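You operate a simulated robot arm through the tools that you are given. There is no shell and no other tool. Be economical: measure what you need, move in short steps, check, and stop when the job is done.

Carry out the task below with a simulated robot arm. There is one attempt and no reset: what you move stays moved.

TASK
Put the yellow tape on the top of the narrow cabinet away on the top of the red trolley.

It is judged by the outcome, as a careful person would: the job done as asked, and still so three seconds after it is handed in. It fails if anything else is knocked over, pushed out of place, dropped, spilled or broken.

THE ROBOT
A 6-joint arm with a two-finger parallel gripper, fixed in place. Base frame: the origin is at the foot of the arm, x ahead of it, y to its left, z up. Lengths are in m, angles in degrees, forces in N, time in s.
Its first joint turns from -66.0 to 66.0 degrees. Payload 2.9 kg.
Tool frame: the origin (TCP) lies between the finger pads and is the grasp point; the fingertips stand 0.03 m ahead of it; z points along the fingers, y is the line along which they close. The gripper opens to 0.11 m. The fingers are 0.02 m wide and 0.01 m thick; the gripper's body (0.048 by 0.112 m) begins 0.055 m behind the TCP.
Orientation is that of the tool frame in the base frame, as a unit quaternion [w, x, y, z]. With the fingers straight down and closing along the base's y, the tool's x points along the base's -x, its y along +y and its z along -z.

THE INTERFACE
- The arm moves only by the tool apply_moves. Its arguments are lists of equal length, an entry for each row: "delta_pos": the shift along the tool's x, y, z in units of 20 mm (1.0 is 20 mm), a list of three; "delta_rot": the turn, a rotation vector about the tool's x, y, z in units of 6 degrees (1.0 is 6 degrees), a list of three; "claw": the finger opening in m, from 0 to 0.11. In form: {"delta_pos": [[x, y, z], ...], "delta_rot": [[ax, ay, az], ...], "claw": [claw, ...]}. A call has 1 to 20 rows; each row shifts and turns the commanded pose from where the row before left it, along the tool's axes as they then stand. A call with a number of a shift or a turn outside -1 to 1 is refused whole. A row lasts 0.2 s, in which the tool goes at most 0.05 m and 8.6 degrees; a call with a longer step from one row to the next is refused whole, and so is a gripper value outside its range. A pose out of reach is approached as far as the arm can. The call stops where the force on the tool passes 40 N (or 10 N more than at its start, if that is more) or the arm is blocked; 0.2 s more then pass. The fingers move at their own pace (about 0.108 m/s each) and stop on an object; they squeeze with about 32 N. The grip force told is the motor's: it shows also when the fingers shut on nothing. Time passes only in rows, and 0.2 s behind the last, so rows that do not move let the fingers close. It gives the time, the measured TCP pose, the force on the tool (base axes), the opening and the grip force at its end, in the units of the frame above (readings bear some noise), and new pictures: "views" is both (left out), scene, wrist or none.
- Cameras (640 x 400 px; columns grow to the right, rows downward): "scene" is fixed at [0.0982, 0.4692, 1.3766]; the picture's right is [-0.36, -0.93, 0.00], its down [-0.60, 0.23, -0.77] and it looks along [0.71, -0.28, -0.64] (base axes); focal length 323 px, centre (320, 200). "wrist" rides on the gripper at [-0.036, 0, -0.057] in the tool frame; the picture's right is [0.00, -1.00, 0.00], its down [0.97, 0.00, -0.24] and it looks along [0.24, 0.00, 0.97] (tool axes); focal length 218 px, centre (320, 200).
- pixel_to_xyz(camera, pixels): there is no depth. For up to 12 entries [column, row, z] of the newest picture of that camera ("zoom" is the newest enlarged one), the place [x, y] in the base frame at which the ray of that pixel passes the height z, good to about 0.003 m. No time passes.
- close_up(camera, box): a new picture of the part [left, top, right, bottom] of that camera's present view, enlarged. No time passes.
- close_job(): hands the job in; it is judged then, once.

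Work in short steps. Measure before you move; look again where a grasp or a placing could have gone wrong, and mend it. You have 60 turns and 120 pictures in all, the two below and enlarged ones among them. Open the gripper and draw the arm clear of the work before you hand the job in, unless the task says otherwise; then end with one line.

The tools are called after ">>>" as name(argument=value, ...) on one line, values as JSON. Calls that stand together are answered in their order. apply_moves: Moves the arm, as the interface text tells. Its arguments: {"type":"object","properties":{"delta_pos":{"type":"array"},"delta_rot":{"type":"array"},"claw":{"type":"array"},"views":{"type":"string","enum":["both","scene","wrist","none"]}},"required":["delta_pos","delta_rot","claw"]} The other tools are called the same way: pixel_to_xyz (camera, pixels) gives the place at which the rays of pixels pass given heights; close_up (camera, box) takes an enlarged picture of a part of a camera's view; close_job () hands the job in.

At the start:

```text
t: 0.0
eef_pos: [0.4152, 0.1119, 1.1464]
tcp_rot: [-0.001, 0.0, 1.0, 0.0]
wrist_force: [-0.4, -0.3, -0.3]
grip_width: 0.1101
grip_force: 0.1
```

scene: 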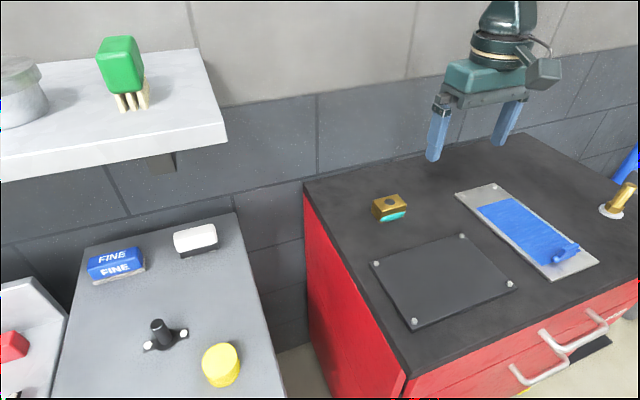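
wrist: 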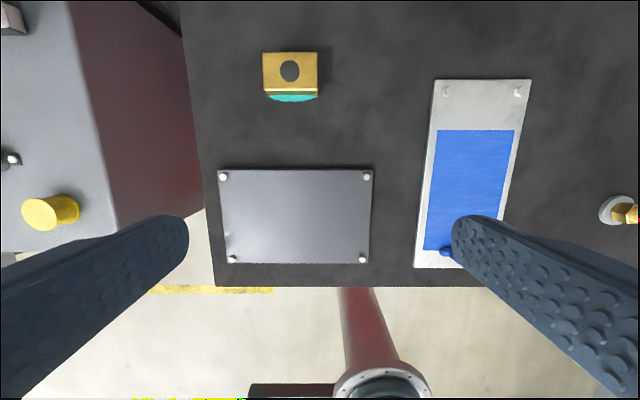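

The yellow tape stands on the grey cabinet at scene (221,365) and wrist (50,212). I'll cast rays at several heights from both cameras to get its height.

>>> pixel_to_xyz(camera="scene", pixels=[[219, 353, 0.86], [219, 353, 0.9], [219, 353, 0.82], [224, 386, 0.86], [224, 386, 0.82], [224, 386, 0.9], [236, 212, 0.86], [304, 184, 0.86], [405, 374, 0.86]])

>>> pixel_to_xyz(camera="wrist", pixels=[[39, 214, 0.86], [39, 214, 0.9], [39, 214, 0.82], [70, 209, 0.86], [70, 209, 0.82], [70, 209, 0.9], [180, 0, 0.86], [214, 286, 0.86]])

>>> close_up(camera="scene", box=[130, 300, 290, 400])

>>> close_up(camera="wrist", box=[0, 150, 160, 250])

```text
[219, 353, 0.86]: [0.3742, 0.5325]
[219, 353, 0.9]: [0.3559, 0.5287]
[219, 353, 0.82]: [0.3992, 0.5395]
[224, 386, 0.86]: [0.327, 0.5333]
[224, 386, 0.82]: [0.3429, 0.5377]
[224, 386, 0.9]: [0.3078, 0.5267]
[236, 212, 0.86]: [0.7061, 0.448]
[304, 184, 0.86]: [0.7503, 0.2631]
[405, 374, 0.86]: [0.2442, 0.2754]
```

```text
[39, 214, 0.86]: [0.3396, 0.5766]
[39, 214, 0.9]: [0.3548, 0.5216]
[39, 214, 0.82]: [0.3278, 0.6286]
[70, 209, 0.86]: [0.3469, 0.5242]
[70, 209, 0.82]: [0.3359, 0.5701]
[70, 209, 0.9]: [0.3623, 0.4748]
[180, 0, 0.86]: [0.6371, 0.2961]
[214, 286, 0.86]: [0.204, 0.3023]
```

```text
4.00 times, centred on (210, 350) of scene
```

zoom: 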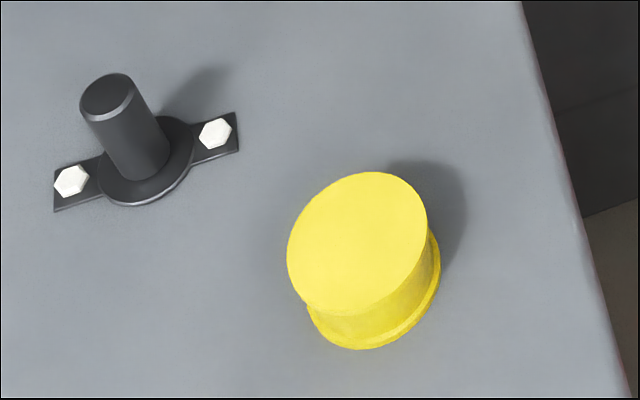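

```text
4.00 times, centred on (80, 200) of wrist
```

zoom: 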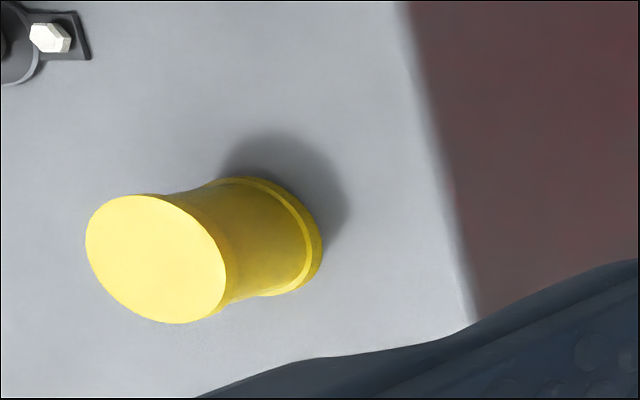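

>>> pixel_to_xyz(camera="scene", pixels=[[219.2, 360.7, 0.91], [219.2, 360.7, 0.9], [219.2, 360.7, 0.89], [223.5, 370, 0.87], [223.5, 370, 0.86], [223.5, 370, 0.85], [201.8, 362.5, 0.9], [236.8, 358, 0.9], [225, 343.5, 0.9], [214, 378, 0.9]])

>>> pixel_to_xyz(camera="wrist", pixels=[[39.2, 214.7, 0.91], [39.2, 214.7, 0.9], [39.2, 214.7, 0.89], [64, 209, 0.87], [64, 209, 0.86], [64, 209, 0.85], [34, 198.7, 0.9], [45, 230.7, 0.9], [21.3, 209, 0.9], [56.7, 219, 0.9]])

```text
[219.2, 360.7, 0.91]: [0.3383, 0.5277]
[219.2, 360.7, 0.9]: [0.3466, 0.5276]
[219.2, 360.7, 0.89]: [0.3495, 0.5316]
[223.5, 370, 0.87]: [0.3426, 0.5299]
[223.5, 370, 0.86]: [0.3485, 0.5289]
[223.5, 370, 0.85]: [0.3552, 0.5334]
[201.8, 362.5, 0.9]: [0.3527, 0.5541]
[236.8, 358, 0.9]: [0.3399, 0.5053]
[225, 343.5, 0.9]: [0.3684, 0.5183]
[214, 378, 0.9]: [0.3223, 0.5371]
```

```text
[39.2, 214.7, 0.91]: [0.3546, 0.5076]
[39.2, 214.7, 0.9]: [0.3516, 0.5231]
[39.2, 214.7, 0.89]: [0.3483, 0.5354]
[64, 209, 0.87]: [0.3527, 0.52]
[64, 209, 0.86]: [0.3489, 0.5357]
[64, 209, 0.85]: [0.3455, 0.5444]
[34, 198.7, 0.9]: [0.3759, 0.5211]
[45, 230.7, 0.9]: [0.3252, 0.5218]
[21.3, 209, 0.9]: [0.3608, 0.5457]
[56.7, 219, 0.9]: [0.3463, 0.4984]
```

>>> pixel_to_xyz(camera="wrist", pixels=[[318, 97, 0.86], [264, 97, 0.86], [318, 52, 0.88], [434, 80, 0.86], [428, 130, 0.86], [373, 168, 0.86], [375, 115, 0.86], [530, 80, 0.86], [218, 170, 0.86], [366, 177, 0.86]])

>>> pixel_to_xyz(camera="scene", pixels=[[165, 342, 0.86], [157, 325, 0.9], [184, 333, 0.86], [148, 347, 0.86], [462, 235, 0.86], [455, 194, 0.86], [494, 184, 0.86], [407, 215, 0.86], [372, 262, 0.86], [463, 237, 0.86], [268, 400, 0.86], [140, 265, 0.86]])

>>> close_up(camera="scene", box=[340, 150, 500, 250])

```text
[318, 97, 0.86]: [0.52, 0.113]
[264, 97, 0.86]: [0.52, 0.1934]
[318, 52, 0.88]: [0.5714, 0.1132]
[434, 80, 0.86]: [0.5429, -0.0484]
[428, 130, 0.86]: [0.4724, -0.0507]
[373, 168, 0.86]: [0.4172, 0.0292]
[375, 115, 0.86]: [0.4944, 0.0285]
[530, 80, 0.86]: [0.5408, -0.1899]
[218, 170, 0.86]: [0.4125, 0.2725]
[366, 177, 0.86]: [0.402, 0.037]
```

```text
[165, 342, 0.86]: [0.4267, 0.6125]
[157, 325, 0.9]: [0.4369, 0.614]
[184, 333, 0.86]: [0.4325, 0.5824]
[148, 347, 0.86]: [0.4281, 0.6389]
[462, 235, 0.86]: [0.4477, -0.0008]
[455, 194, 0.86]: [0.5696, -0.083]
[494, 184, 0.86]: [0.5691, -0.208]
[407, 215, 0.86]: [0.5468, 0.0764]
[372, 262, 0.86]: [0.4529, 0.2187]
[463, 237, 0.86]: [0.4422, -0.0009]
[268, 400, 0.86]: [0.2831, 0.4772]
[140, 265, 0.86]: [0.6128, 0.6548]
```

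```text
4.00 times, centred on (420, 200) of scene
```

zoom: 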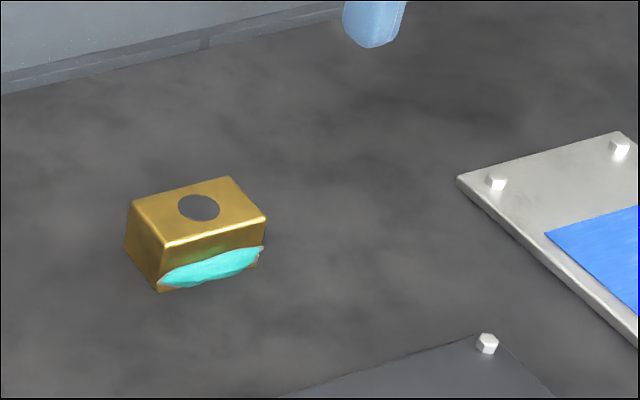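

Trolley-plate corner disagrees between cameras at 0.86, so the trolley top has a different height; triangulating it.

>>> pixel_to_xyz(camera="wrist", pixels=[[366, 177, 0.88], [366, 177, 0.9], [366, 177, 0.92], [434, 80, 0.88], [434, 80, 0.9], [434, 80, 0.92], [318, 97, 0.9], [264, 97, 0.9], [375, 115, 0.88], [375, 115, 0.9], [10, 160, 0.86], [10, 160, 0.88]])

>>> pixel_to_xyz(camera="scene", pixels=[[462, 236, 0.88], [462, 236, 0.9], [462, 236, 0.92], [455, 194, 0.88], [455, 194, 0.9], [455, 194, 0.92], [380, 222, 0.9], [405, 216, 0.9], [406, 202, 0.93], [184, 333, 0.86], [184, 333, 0.84], [184, 333, 0.88]])

```text
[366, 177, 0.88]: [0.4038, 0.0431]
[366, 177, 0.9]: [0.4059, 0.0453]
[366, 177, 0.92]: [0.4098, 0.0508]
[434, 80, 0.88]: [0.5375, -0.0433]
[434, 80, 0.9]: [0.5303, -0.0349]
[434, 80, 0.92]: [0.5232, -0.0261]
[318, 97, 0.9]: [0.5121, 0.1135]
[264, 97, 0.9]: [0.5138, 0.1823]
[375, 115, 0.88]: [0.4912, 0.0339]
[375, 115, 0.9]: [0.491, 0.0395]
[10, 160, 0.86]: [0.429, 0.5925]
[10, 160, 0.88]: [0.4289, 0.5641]
```

```text
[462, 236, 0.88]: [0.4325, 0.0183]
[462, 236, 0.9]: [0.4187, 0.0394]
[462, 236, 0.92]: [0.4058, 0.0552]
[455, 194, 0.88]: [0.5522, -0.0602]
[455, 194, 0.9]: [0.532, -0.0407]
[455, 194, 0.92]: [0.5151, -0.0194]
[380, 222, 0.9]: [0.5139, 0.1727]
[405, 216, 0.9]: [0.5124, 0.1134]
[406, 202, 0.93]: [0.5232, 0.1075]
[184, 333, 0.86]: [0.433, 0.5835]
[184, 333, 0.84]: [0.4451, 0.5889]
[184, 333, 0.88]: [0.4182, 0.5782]
```

Trolley top is about z=0.905, the tape is centred near (0.349, 0.530) with its top near 0.895, and the cabinet top is near 0.86. I'll move at the current height to above the tape.

>>> apply_moves(delta_pos=[[0.165, 1, 0], [0.165, 1, 0], [0.165, 1, 0], [0.165, 1, 0], [0.165, 1, 0], [0.165, 1, 0], [0.165, 1, 0], [0.165, 1, 0], [0.165, 1, 0], [0.165, 1, 0], [0.165, 1, 0], [0.165, 1, 0], [0.165, 1, 0], [0.165, 1, 0], [0.165, 1, 0], [0.165, 1, 0], [0.165, 1, 0], [0.165, 1, 0], [0.165, 1, 0], [0.165, 1, 0]], delta_rot=[[0, 0, 0], [0, 0, 0], [0, 0, 0], [0, 0, 0], [0, 0, 0], [0, 0, 0], [0, 0, 0], [0, 0, 0], [0, 0, 0], [0, 0, 0], [0, 0, 0], [0, 0, 0], [0, 0, 0], [0, 0, 0], [0, 0, 0], [0, 0, 0], [0, 0, 0], [0, 0, 0], [0, 0, 0], [0, 0, 0]], claw=[0.09, 0.09, 0.09, 0.09, 0.09, 0.09, 0.09, 0.09, 0.09, 0.09, 0.09, 0.09, 0.09, 0.09, 0.09, 0.09, 0.09, 0.09, 0.09, 0.09])

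```text
t: 4.2
eef_pos: [0.3462, 0.5132, 1.1465]
tcp_rot: [0.0, 0.0, 1.0, 0.001]
wrist_force: [0.5, 0.6, 1.6]
grip_width: 0.0903
grip_force: 0.1
```

scene: 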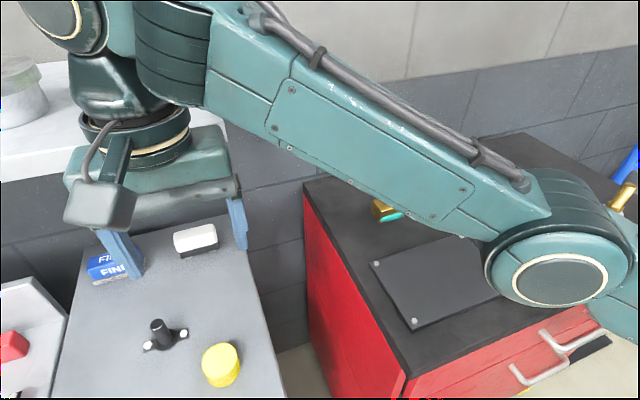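
wrist: 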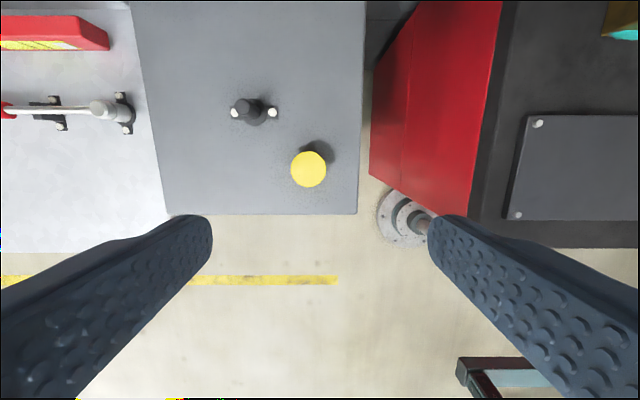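

The tape top is now at wrist (308,168); I'll remeasure from here.

>>> pixel_to_xyz(camera="wrist", pixels=[[308.5, 169, 0.895], [291, 169, 0.895], [326, 169, 0.895], [308.5, 151, 0.895], [308.5, 187, 0.895], [273, 112, 0.86], [357, 214, 0.86]])

>>> close_up(camera="wrist", box=[240, 120, 368, 200])

```text
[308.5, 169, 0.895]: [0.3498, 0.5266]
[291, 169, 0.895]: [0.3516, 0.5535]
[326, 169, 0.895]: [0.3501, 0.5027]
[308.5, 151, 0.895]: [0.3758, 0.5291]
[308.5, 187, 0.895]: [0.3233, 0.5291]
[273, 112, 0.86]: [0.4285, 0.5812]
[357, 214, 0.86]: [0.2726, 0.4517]
```

```text
5.00 times, centred on (304, 160) of wrist
```

zoom: 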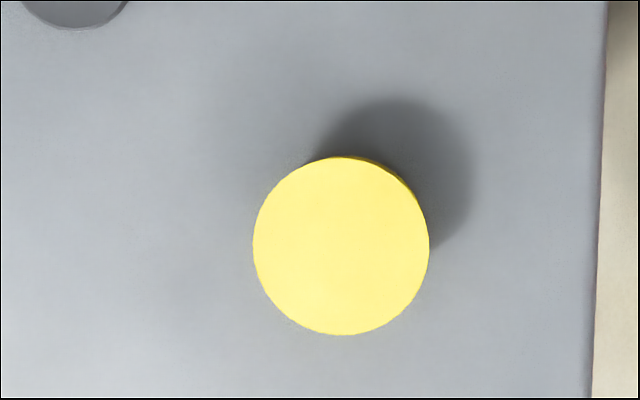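

Tape centre is (0.3495, 0.5285), diameter about 0.051. I'll centre on it and descend to about z=0.96.

>>> apply_moves(delta_pos=[[-0.165, 0.76, 0], [0, 0, 1], [0, 0, 1], [0, 0, 1], [0, 0, 1], [0, 0, 1], [0, 0, 1], [0, 0, 1], [0, 0, 1], [0, 0, 1], [0, 0, 0.3], [0, 0, 0]], delta_rot=[[0, 0, 0], [0, 0, 0], [0, 0, 0], [0, 0, 0], [0, 0, 0], [0, 0, 0], [0, 0, 0], [0, 0, 0], [0, 0, 0], [0, 0, 0], [0, 0, 0], [0, 0, 0]], claw=[0.09, 0.09, 0.09, 0.09, 0.09, 0.09, 0.09, 0.09, 0.09, 0.09, 0.09, 0.09])

```text
t: 6.8
eef_pos: [0.3416, 0.5135, 0.9542]
tcp_rot: [0.0, -0.001, 1.0, 0.001]
wrist_force: [-0.2, -0.4, 0.6]
grip_width: 0.0899
grip_force: 0.1
out of reach, approached as far as the arm can: row 1
```

scene: 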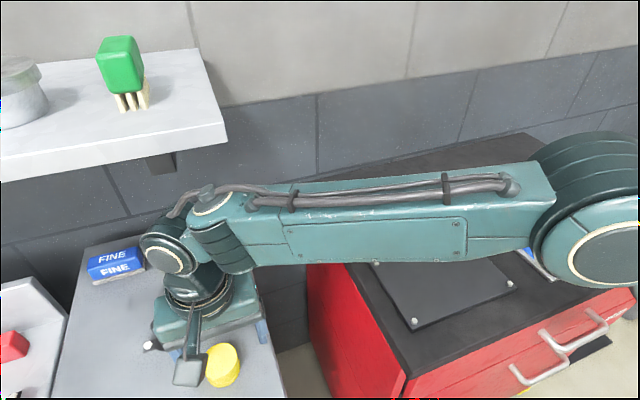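
wrist: 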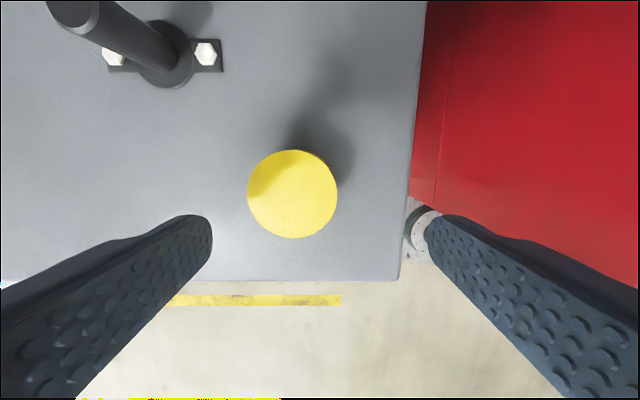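

>>> apply_moves(delta_pos=[[-0.4, 0.75, 0], [0, 0, 0]], delta_rot=[[0, 0, 0], [0, 0, 0]], claw=[0.09, 0.09], views="wrist")

>>> pixel_to_xyz(camera="wrist", pixels=[[318, 193, 0.895], [318, 200, 0.895], [340, 200, 0.895]])

```text
t: 7.4
eef_pos: [0.3488, 0.5307, 0.9546]
tcp_rot: [-0.001, -0.001, 1.0, 0.0]
wrist_force: [-0.6, 0.3, -0.4]
grip_width: 0.09
grip_force: 0.1
```

wrist: 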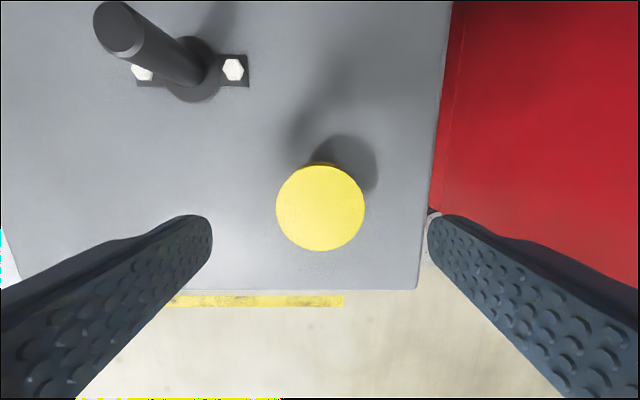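

```text
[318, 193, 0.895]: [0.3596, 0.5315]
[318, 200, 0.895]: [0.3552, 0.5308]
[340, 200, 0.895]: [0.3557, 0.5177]
```

The tape (320,208) is centred under the TCP. I'll lower to about z=0.896 and look.

>>> apply_moves(delta_pos=[[0, 0, 0.7], [0, 0, 0.7], [0, 0, 0.6], [0, 0, 0.4], [0, 0, 0.3], [0, 0, 0.2], [0, 0, 0]], delta_rot=[[0, 0, 0], [0, 0, 0], [0, 0, 0], [0, 0, 0], [0, 0, 0], [0, 0, 0], [0, 0, 0]], claw=[0.09, 0.09, 0.09, 0.09, 0.09, 0.09, 0.09])

```text
t: 9.0
eef_pos: [0.3511, 0.5286, 0.8977]
tcp_rot: [0.001, -0.001, 1.0, 0.0]
wrist_force: [0.1, 0.2, 1.1]
grip_width: 0.0899
grip_force: 0.1
```

scene: 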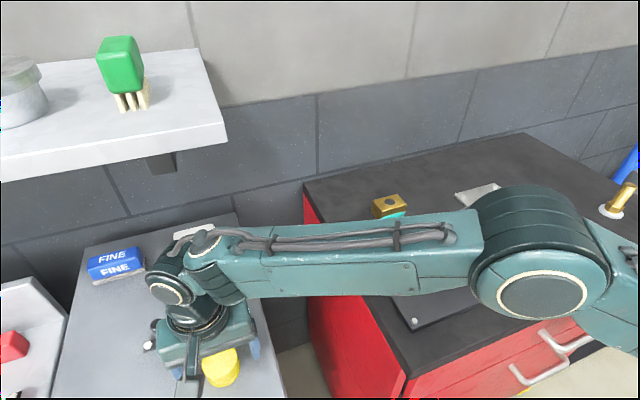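
wrist: 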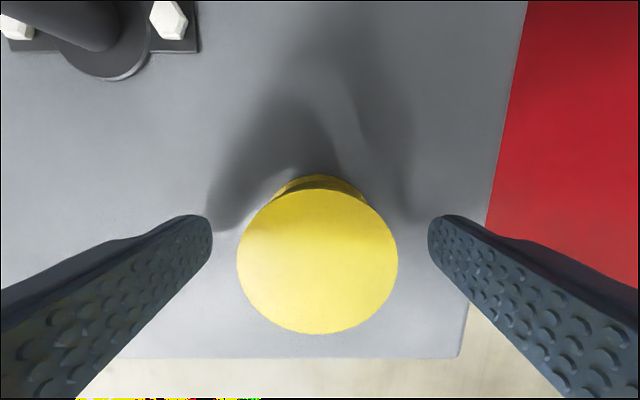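

Fingers straddle the tape cleanly. I'll lower another 3 mm and close.

>>> apply_moves(delta_pos=[[0, 0, 0.15], [0, 0, 0], [0, 0, 0], [0, 0, 0], [0, 0, 0]], delta_rot=[[0, 0, 0], [0, 0, 0], [0, 0, 0], [0, 0, 0], [0, 0, 0]], claw=[0.09, 0.06, 0.03, 0.03, 0.03], views="wrist")

```text
t: 10.2
eef_pos: [0.3507, 0.53, 0.8954]
tcp_rot: [0.0, 0.0, 1.0, 0.0]
wrist_force: [-1.0, -0.5, 0.2]
grip_width: 0.0485
grip_force: 32.3
```

wrist: 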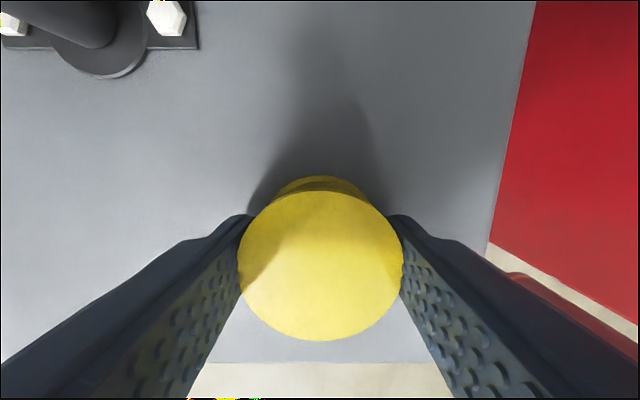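

The tape is gripped at 0.0485 m with 32 N. Next I'll lift straight up about 0.12 m and check.

>>> apply_moves(delta_pos=[[0, 0, -0.3], [0, 0, -0.7], [0, 0, -1], [0, 0, -1], [0, 0, -1], [0, 0, -1], [0, 0, -1], [0, 0, 0]], delta_rot=[[0, 0, 0], [0, 0, 0], [0, 0, 0], [0, 0, 0], [0, 0, 0], [0, 0, 0], [0, 0, 0], [0, 0, 0]], claw=[0.03, 0.03, 0.03, 0.03, 0.03, 0.03, 0.03, 0.03])

```text
t: 12.0
eef_pos: [0.3508, 0.5311, 1.0137]
tcp_rot: [0.0, 0.0, 1.0, 0.0]
wrist_force: [0.6, 0.4, -0.5]
grip_width: 0.0482
grip_force: 31.9
```

scene: 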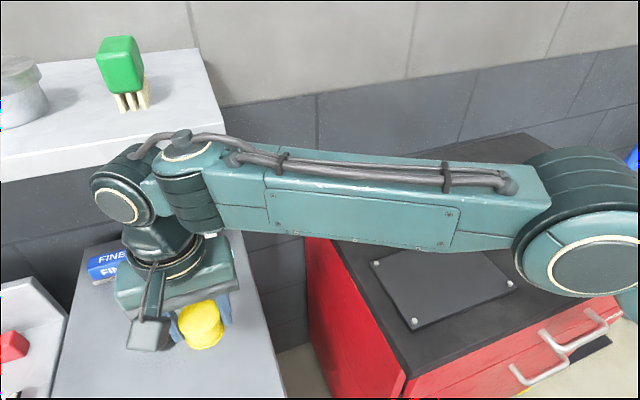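
wrist: 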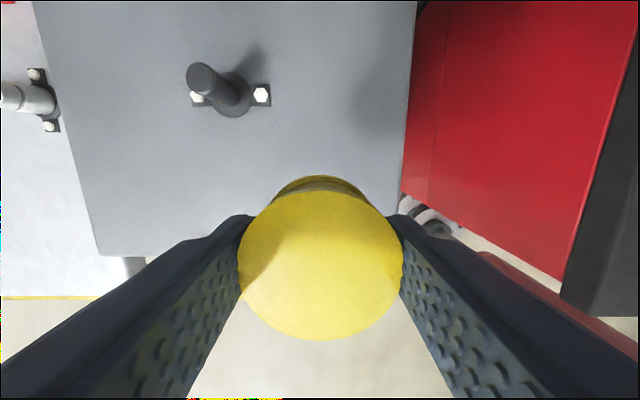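

Held firmly. I'll carry it toward the free spot on the trolley near (0.50, 0.038), with slight extra lift.

>>> apply_moves(delta_pos=[[0, -1, -0.5], [0, -1, -0.5], [0, -1, -0.5], [0, -1, 0], [0, -1, 0], [0, -1, 0], [0, -1, 0], [-0.3, -1, 0], [-0.3, -1, 0], [-0.3, -1, 0], [-0.3, -1, 0], [-0.5, -1, 0], [-0.5, -1, 0], [-0.5, -1, 0], [-0.5, -1, 0], [-0.5, -1, 0], [-0.5, -1, 0], [-0.5, -1, 0], [-0.5, -1, 0], [-0.5, -1, 0]], delta_rot=[[0, 0, 0], [0, 0, 0], [0, 0, 0], [0, 0, 0], [0, 0, 0], [0, 0, 0], [0, 0, 0], [0, 0, 0], [0, 0, 0], [0, 0, 0], [0, 0, 0], [0, 0, 0], [0, 0, 0], [0, 0, 0], [0, 0, 0], [0, 0, 0], [0, 0, 0], [0, 0, 0], [0, 0, 0], [0, 0, 0]], claw=[0.03, 0.03, 0.03, 0.03, 0.03, 0.03, 0.03, 0.03, 0.03, 0.03, 0.03, 0.03, 0.03, 0.03, 0.03, 0.03, 0.03, 0.03, 0.03, 0.03], views="none")

>>> apply_moves(delta_pos=[[-0.4, -1, 0], [-0.4, -1, 0], [-0.4, -1, 0], [-0.4, -1, 0], [-0.3, -0.65, 0], [0, 0, 0]], delta_rot=[[0, 0, 0], [0, 0, 0], [0, 0, 0], [0, 0, 0], [0, 0, 0], [0, 0, 0]], claw=[0.03, 0.03, 0.03, 0.03, 0.03, 0.03])

```text
t: 16.2
eef_pos: [0.4666, 0.1292, 1.0424]
tcp_rot: [0.0, 0.0, 1.0, 0.0]
wrist_force: [0.4, -0.3, -0.4]
grip_width: 0.0486
grip_force: 32.2
```

```text
t: 17.6
eef_pos: [0.5051, 0.0362, 1.0441]
tcp_rot: [0.0, -0.001, 1.0, -0.001]
wrist_force: [0.1, 0.0, -0.4]
grip_width: 0.0486
grip_force: 31.7
```

scene: 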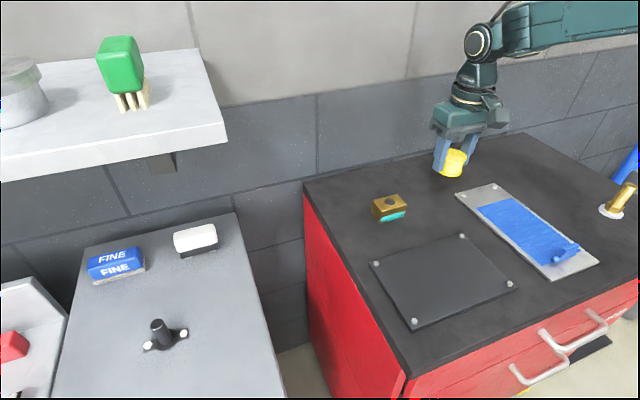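
wrist: 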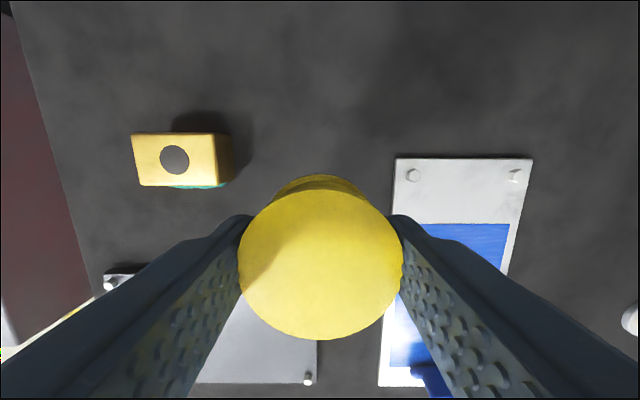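

>>> pixel_to_xyz(camera="wrist", pixels=[[396, 158, 0.905], [225, 186, 0.905], [234, 183, 0.905], [234, 140, 0.935], [318, 340, 0.905], [316, 383, 0.905], [380, 387, 0.905]])

>>> pixel_to_xyz(camera="scene", pixels=[[455, 194, 0.905], [407, 214, 0.905], [405, 219, 0.905], [463, 236, 0.905]])

```text
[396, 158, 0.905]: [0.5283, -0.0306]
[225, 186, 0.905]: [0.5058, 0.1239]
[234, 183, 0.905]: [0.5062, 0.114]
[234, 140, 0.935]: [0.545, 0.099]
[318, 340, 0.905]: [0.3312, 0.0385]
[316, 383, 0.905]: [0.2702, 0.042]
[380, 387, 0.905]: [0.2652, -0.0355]
```

```text
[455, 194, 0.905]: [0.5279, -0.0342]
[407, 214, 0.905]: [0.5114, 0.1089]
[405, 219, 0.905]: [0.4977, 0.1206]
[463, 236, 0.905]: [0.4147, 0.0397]
```

Free gap spans y −0.033 to 0.11, so (0.505, 0.037) is clear. Lowering to z≈0.948.

>>> apply_moves(delta_pos=[[0, 0, 1], [0, 0, 1], [0, 0, 1], [0, 0, 1], [0, 0, 0.8], [0, 0, 0]], delta_rot=[[0, 0, 0], [0, 0, 0], [0, 0, 0], [0, 0, 0], [0, 0, 0], [0, 0, 0]], claw=[0.03, 0.03, 0.03, 0.03, 0.03, 0.03], views="scene")

>>> close_up(camera="scene", box=[360, 130, 520, 230])

```text
t: 19.0
eef_pos: [0.5011, 0.0355, 0.9483]
tcp_rot: [0.001, 0.0, 1.0, 0.0]
wrist_force: [0.1, -0.4, -0.6]
grip_width: 0.0486
grip_force: 31.8
```

scene: 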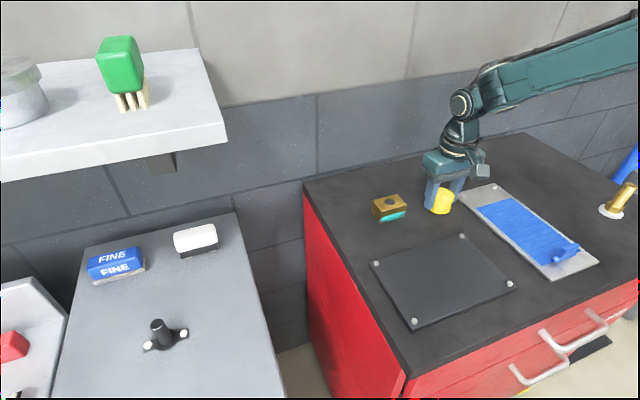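

```text
4.00 times, centred on (440, 180) of scene
```

zoom: 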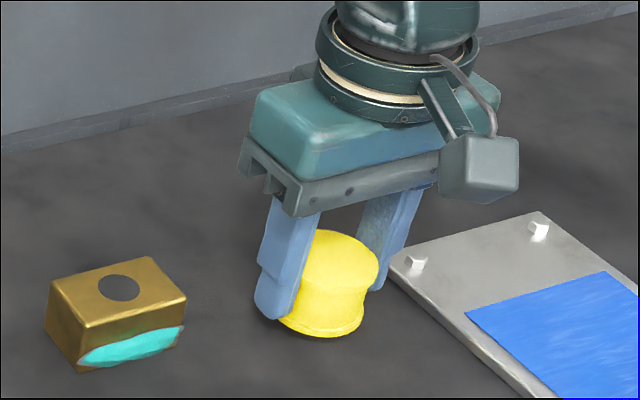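

Close to the surface. Stepping down gently, watching the force.

>>> apply_moves(delta_pos=[[0, 0, 0.05], [0, 0, 0.05], [0, 0, 0.05], [0, 0, 0.05], [0, 0, 0]], delta_rot=[[0, 0, 0], [0, 0, 0], [0, 0, 0], [0, 0, 0], [0, 0, 0]], claw=[0.03, 0.03, 0.03, 0.03, 0.03], views="none")

>>> apply_moves(delta_pos=[[0, 0, 0.05], [0, 0, 0.05], [0, 0, 0]], delta_rot=[[0, 0, 0], [0, 0, 0], [0, 0, 0]], claw=[0.03, 0.03, 0.03], views="scene")

>>> close_up(camera="scene", box=[400, 160, 480, 210])

```text
t: 20.2
eef_pos: [0.5029, 0.0376, 0.943]
tcp_rot: [0.0, -0.001, 1.0, 0.001]
wrist_force: [0.0, -0.6, -0.7]
grip_width: 0.0482
grip_force: 32.4
```

```text
t: 21.0
eef_pos: [0.5043, 0.0367, 0.9408]
tcp_rot: [0.0, -0.001, 1.0, 0.0]
wrist_force: [-0.9, -1.1, -0.1]
grip_width: 0.0482
grip_force: 32.7
```

scene: 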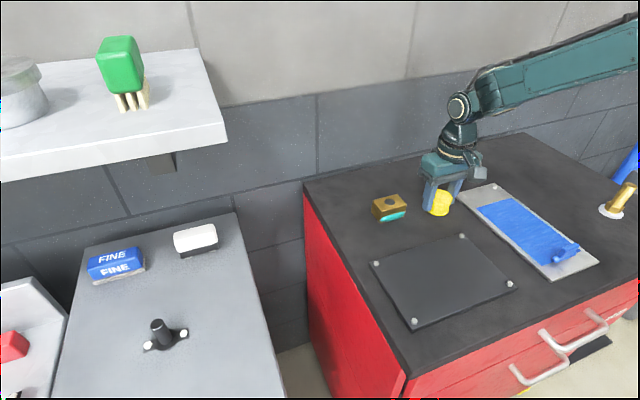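

```text
8.00 times, centred on (440, 185) of scene
```

zoom: 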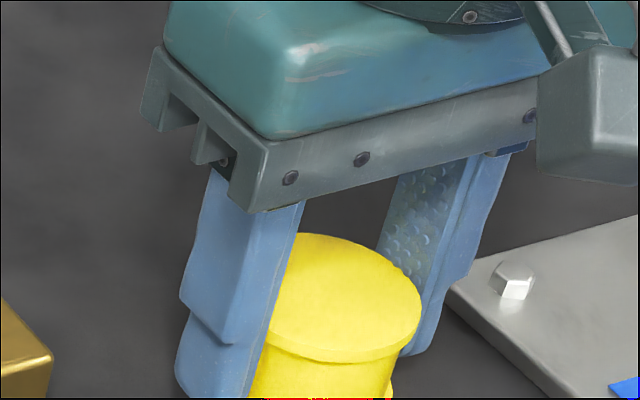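

No contact force yet; continuing in small steps.

>>> apply_moves(delta_pos=[[0, 0, 0.05], [0, 0, 0.05], [0, 0, 0]], delta_rot=[[0, 0, 0], [0, 0, 0], [0, 0, 0]], claw=[0.03, 0.03, 0.03], views="none")

>>> close_up(camera="scene", box=[400, 180, 480, 230])

```text
t: 21.8
eef_pos: [0.5028, 0.0379, 0.9399]
tcp_rot: [0.0, 0.0, 1.0, 0.0]
wrist_force: [-0.4, 0.2, 0.4]
grip_width: 0.0482
grip_force: 32.1
```

```text
8.00 times, centred on (440, 205) of scene
```

zoom: 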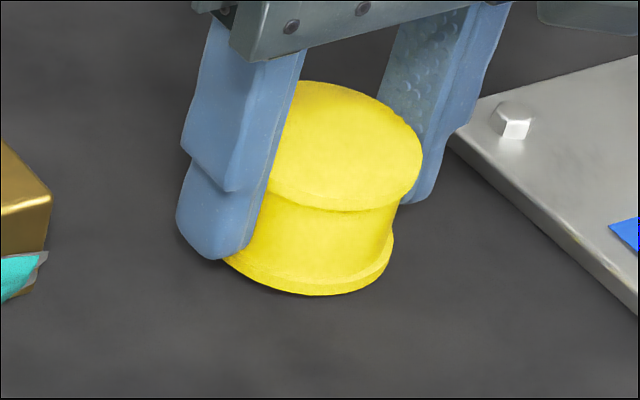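

>>> apply_moves(delta_pos=[[0, 0, 0.05], [0, 0, 0]], delta_rot=[[0, 0, 0], [0, 0, 0]], claw=[0.03, 0.03], views="none")

>>> apply_moves(delta_pos=[[0, 0, 0.05], [0, 0, 0]], delta_rot=[[0, 0, 0], [0, 0, 0]], claw=[0.03, 0.03], views="none")

```text
t: 22.4
eef_pos: [0.5016, 0.0372, 0.9385]
tcp_rot: [0.0, 0.0, 1.0, 0.0]
wrist_force: [0.3, 0.7, -1.0]
grip_width: 0.0484
grip_force: 31.8
```

```text
t: 23.0
eef_pos: [0.5034, 0.0365, 0.9382]
tcp_rot: [0.0, 0.0, 1.0, 0.0]
wrist_force: [-0.5, 0.7, 0.1]
grip_width: 0.0483
grip_force: 32.0
```

>>> apply_moves(delta_pos=[[0, 0, 0.05], [0, 0, 0]], delta_rot=[[0, 0, 0], [0, 0, 0]], claw=[0.03, 0.03], views="none")

>>> apply_moves(delta_pos=[[0, 0, 0.05], [0, 0, 0]], delta_rot=[[0, 0, 0], [0, 0, 0]], claw=[0.03, 0.03], views="none")

>>> close_up(camera="scene", box=[400, 180, 480, 230])

```text
t: 23.6
eef_pos: [0.5028, 0.0376, 0.9375]
tcp_rot: [0.001, 0.0, 1.0, -0.001]
wrist_force: [-0.2, 0.1, 0.3]
grip_width: 0.0486
grip_force: 32.1
```

```text
t: 24.2
eef_pos: [0.5033, 0.0362, 0.9357]
tcp_rot: [0.001, 0.001, 1.0, 0.0]
wrist_force: [-0.4, -0.9, -0.8]
grip_width: 0.0482
grip_force: 31.9
```

```text
8.00 times, centred on (440, 205) of scene
```

zoom: 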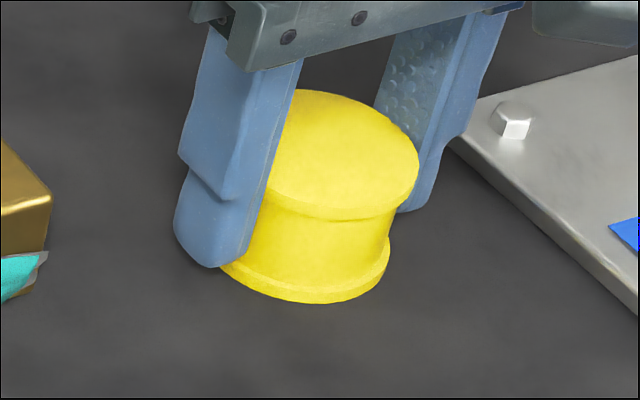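

>>> pixel_to_xyz(camera="scene", pixels=[[438.8, 217.9, 0.89], [438.8, 217.9, 0.895], [438.8, 217.9, 0.9], [438.8, 217.9, 0.905], [438.8, 217.9, 0.91]])

>>> apply_moves(delta_pos=[[0, 0, 0.05], [0, 0, 0]], delta_rot=[[0, 0, 0], [0, 0, 0]], claw=[0.03, 0.03], views="none")

>>> apply_moves(delta_pos=[[0, 0, 0.05], [0, 0, 0]], delta_rot=[[0, 0, 0], [0, 0, 0]], claw=[0.03, 0.03], views="none")

```text
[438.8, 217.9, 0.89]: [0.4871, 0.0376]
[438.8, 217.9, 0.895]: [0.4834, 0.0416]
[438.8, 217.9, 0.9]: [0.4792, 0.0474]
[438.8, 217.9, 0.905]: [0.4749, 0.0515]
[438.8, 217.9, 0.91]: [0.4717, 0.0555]
```

```text
t: 24.8
eef_pos: [0.5027, 0.0372, 0.936]
tcp_rot: [-0.001, 0.0, 1.0, 0.001]
wrist_force: [-0.7, 0.4, -0.3]
grip_width: 0.0484
grip_force: 31.7
```

```text
t: 25.4
eef_pos: [0.5038, 0.0375, 0.9342]
tcp_rot: [0.001, 0.0, 1.0, 0.0]
wrist_force: [-1.8, -3.7, 11.0]
grip_width: 0.0483
grip_force: 32.0
```

Contact: force rose to 11 N at z=0.934. Opening modestly and looking.

>>> apply_moves(delta_pos=[[0, 0, -0.03], [0, 0, 0], [0, 0, 0], [0, 0, 0]], delta_rot=[[0, 0, 0], [0, 0, 0], [0, 0, 0], [0, 0, 0]], claw=[0.048, 0.06, 0.075, 0.075])

```text
t: 26.4
eef_pos: [0.5043, 0.0367, 0.9347]
tcp_rot: [0.0, 0.0, 1.0, 0.0]
wrist_force: [0.5, -0.7, 0.5]
grip_width: 0.0749
grip_force: 0.1
```

scene: 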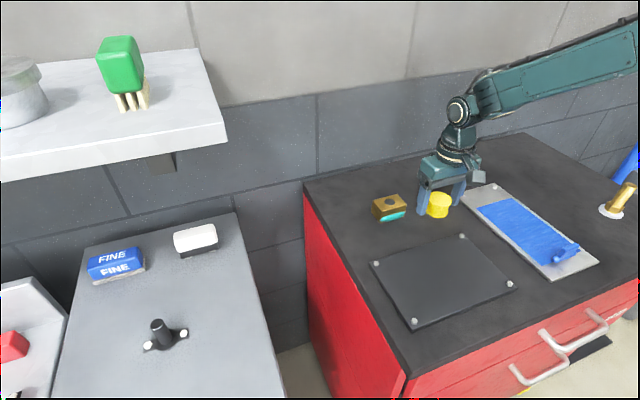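
wrist: 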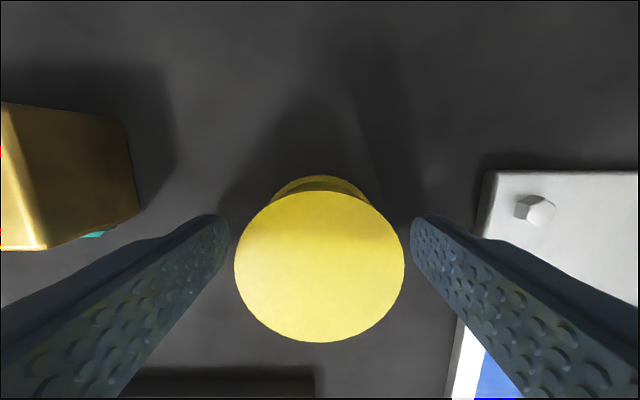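

The tape stands free on the trolley with both fingers clear. Retreating straight up.

>>> apply_moves(delta_pos=[[0, 0, -0.4], [0, 0, -0.8], [0, 0, -1], [0, 0, -1], [0, 0, -1], [0, 0, -1], [0, 0, -1], [0, 0, -1], [0, 0, -1], [0, 0, -1], [0, 0, 0]], delta_rot=[[0, 0, 0], [0, 0, 0], [0, 0, 0], [0, 0, 0], [0, 0, 0], [0, 0, 0], [0, 0, 0], [0, 0, 0], [0, 0, 0], [0, 0, 0], [0, 0, 0]], claw=[0.075, 0.075, 0.075, 0.075, 0.075, 0.075, 0.09, 0.1, 0.11, 0.11, 0.11])

```text
t: 28.8
eef_pos: [0.5034, 0.0395, 1.1195]
tcp_rot: [0.001, 0.0, 1.0, 0.0]
wrist_force: [-1.1, 0.6, 0.8]
grip_width: 0.1103
grip_force: 0.0
```

scene: 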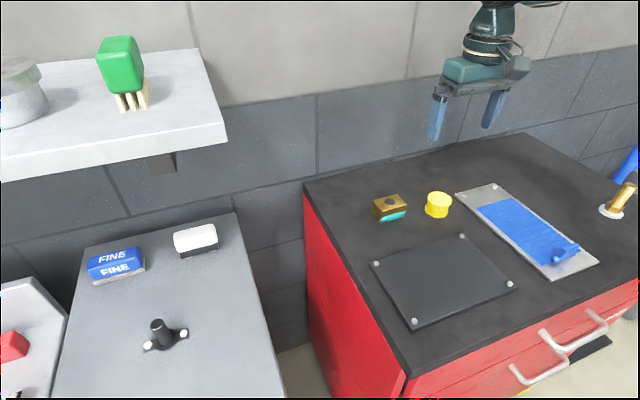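
wrist: 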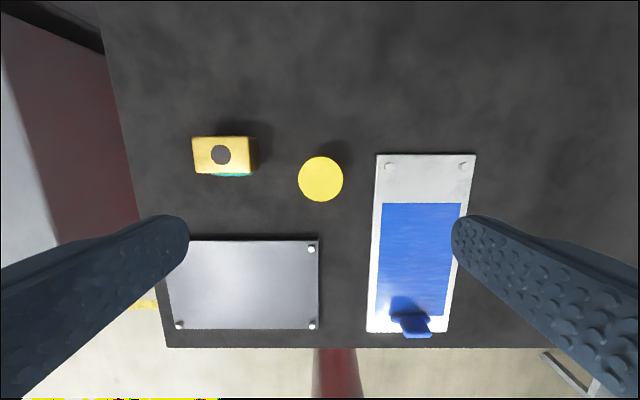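

The tape stands upright on the trolley at scene (438,205), nothing else has moved, and the arm is clear, so I'm handing in.

>>> close_job()

```text
The job is handed in.
```

The yellow tape is off the narrow cabinet and standing upright on top of the red trolley. Nothing else moved, and the gripper is open and clear.
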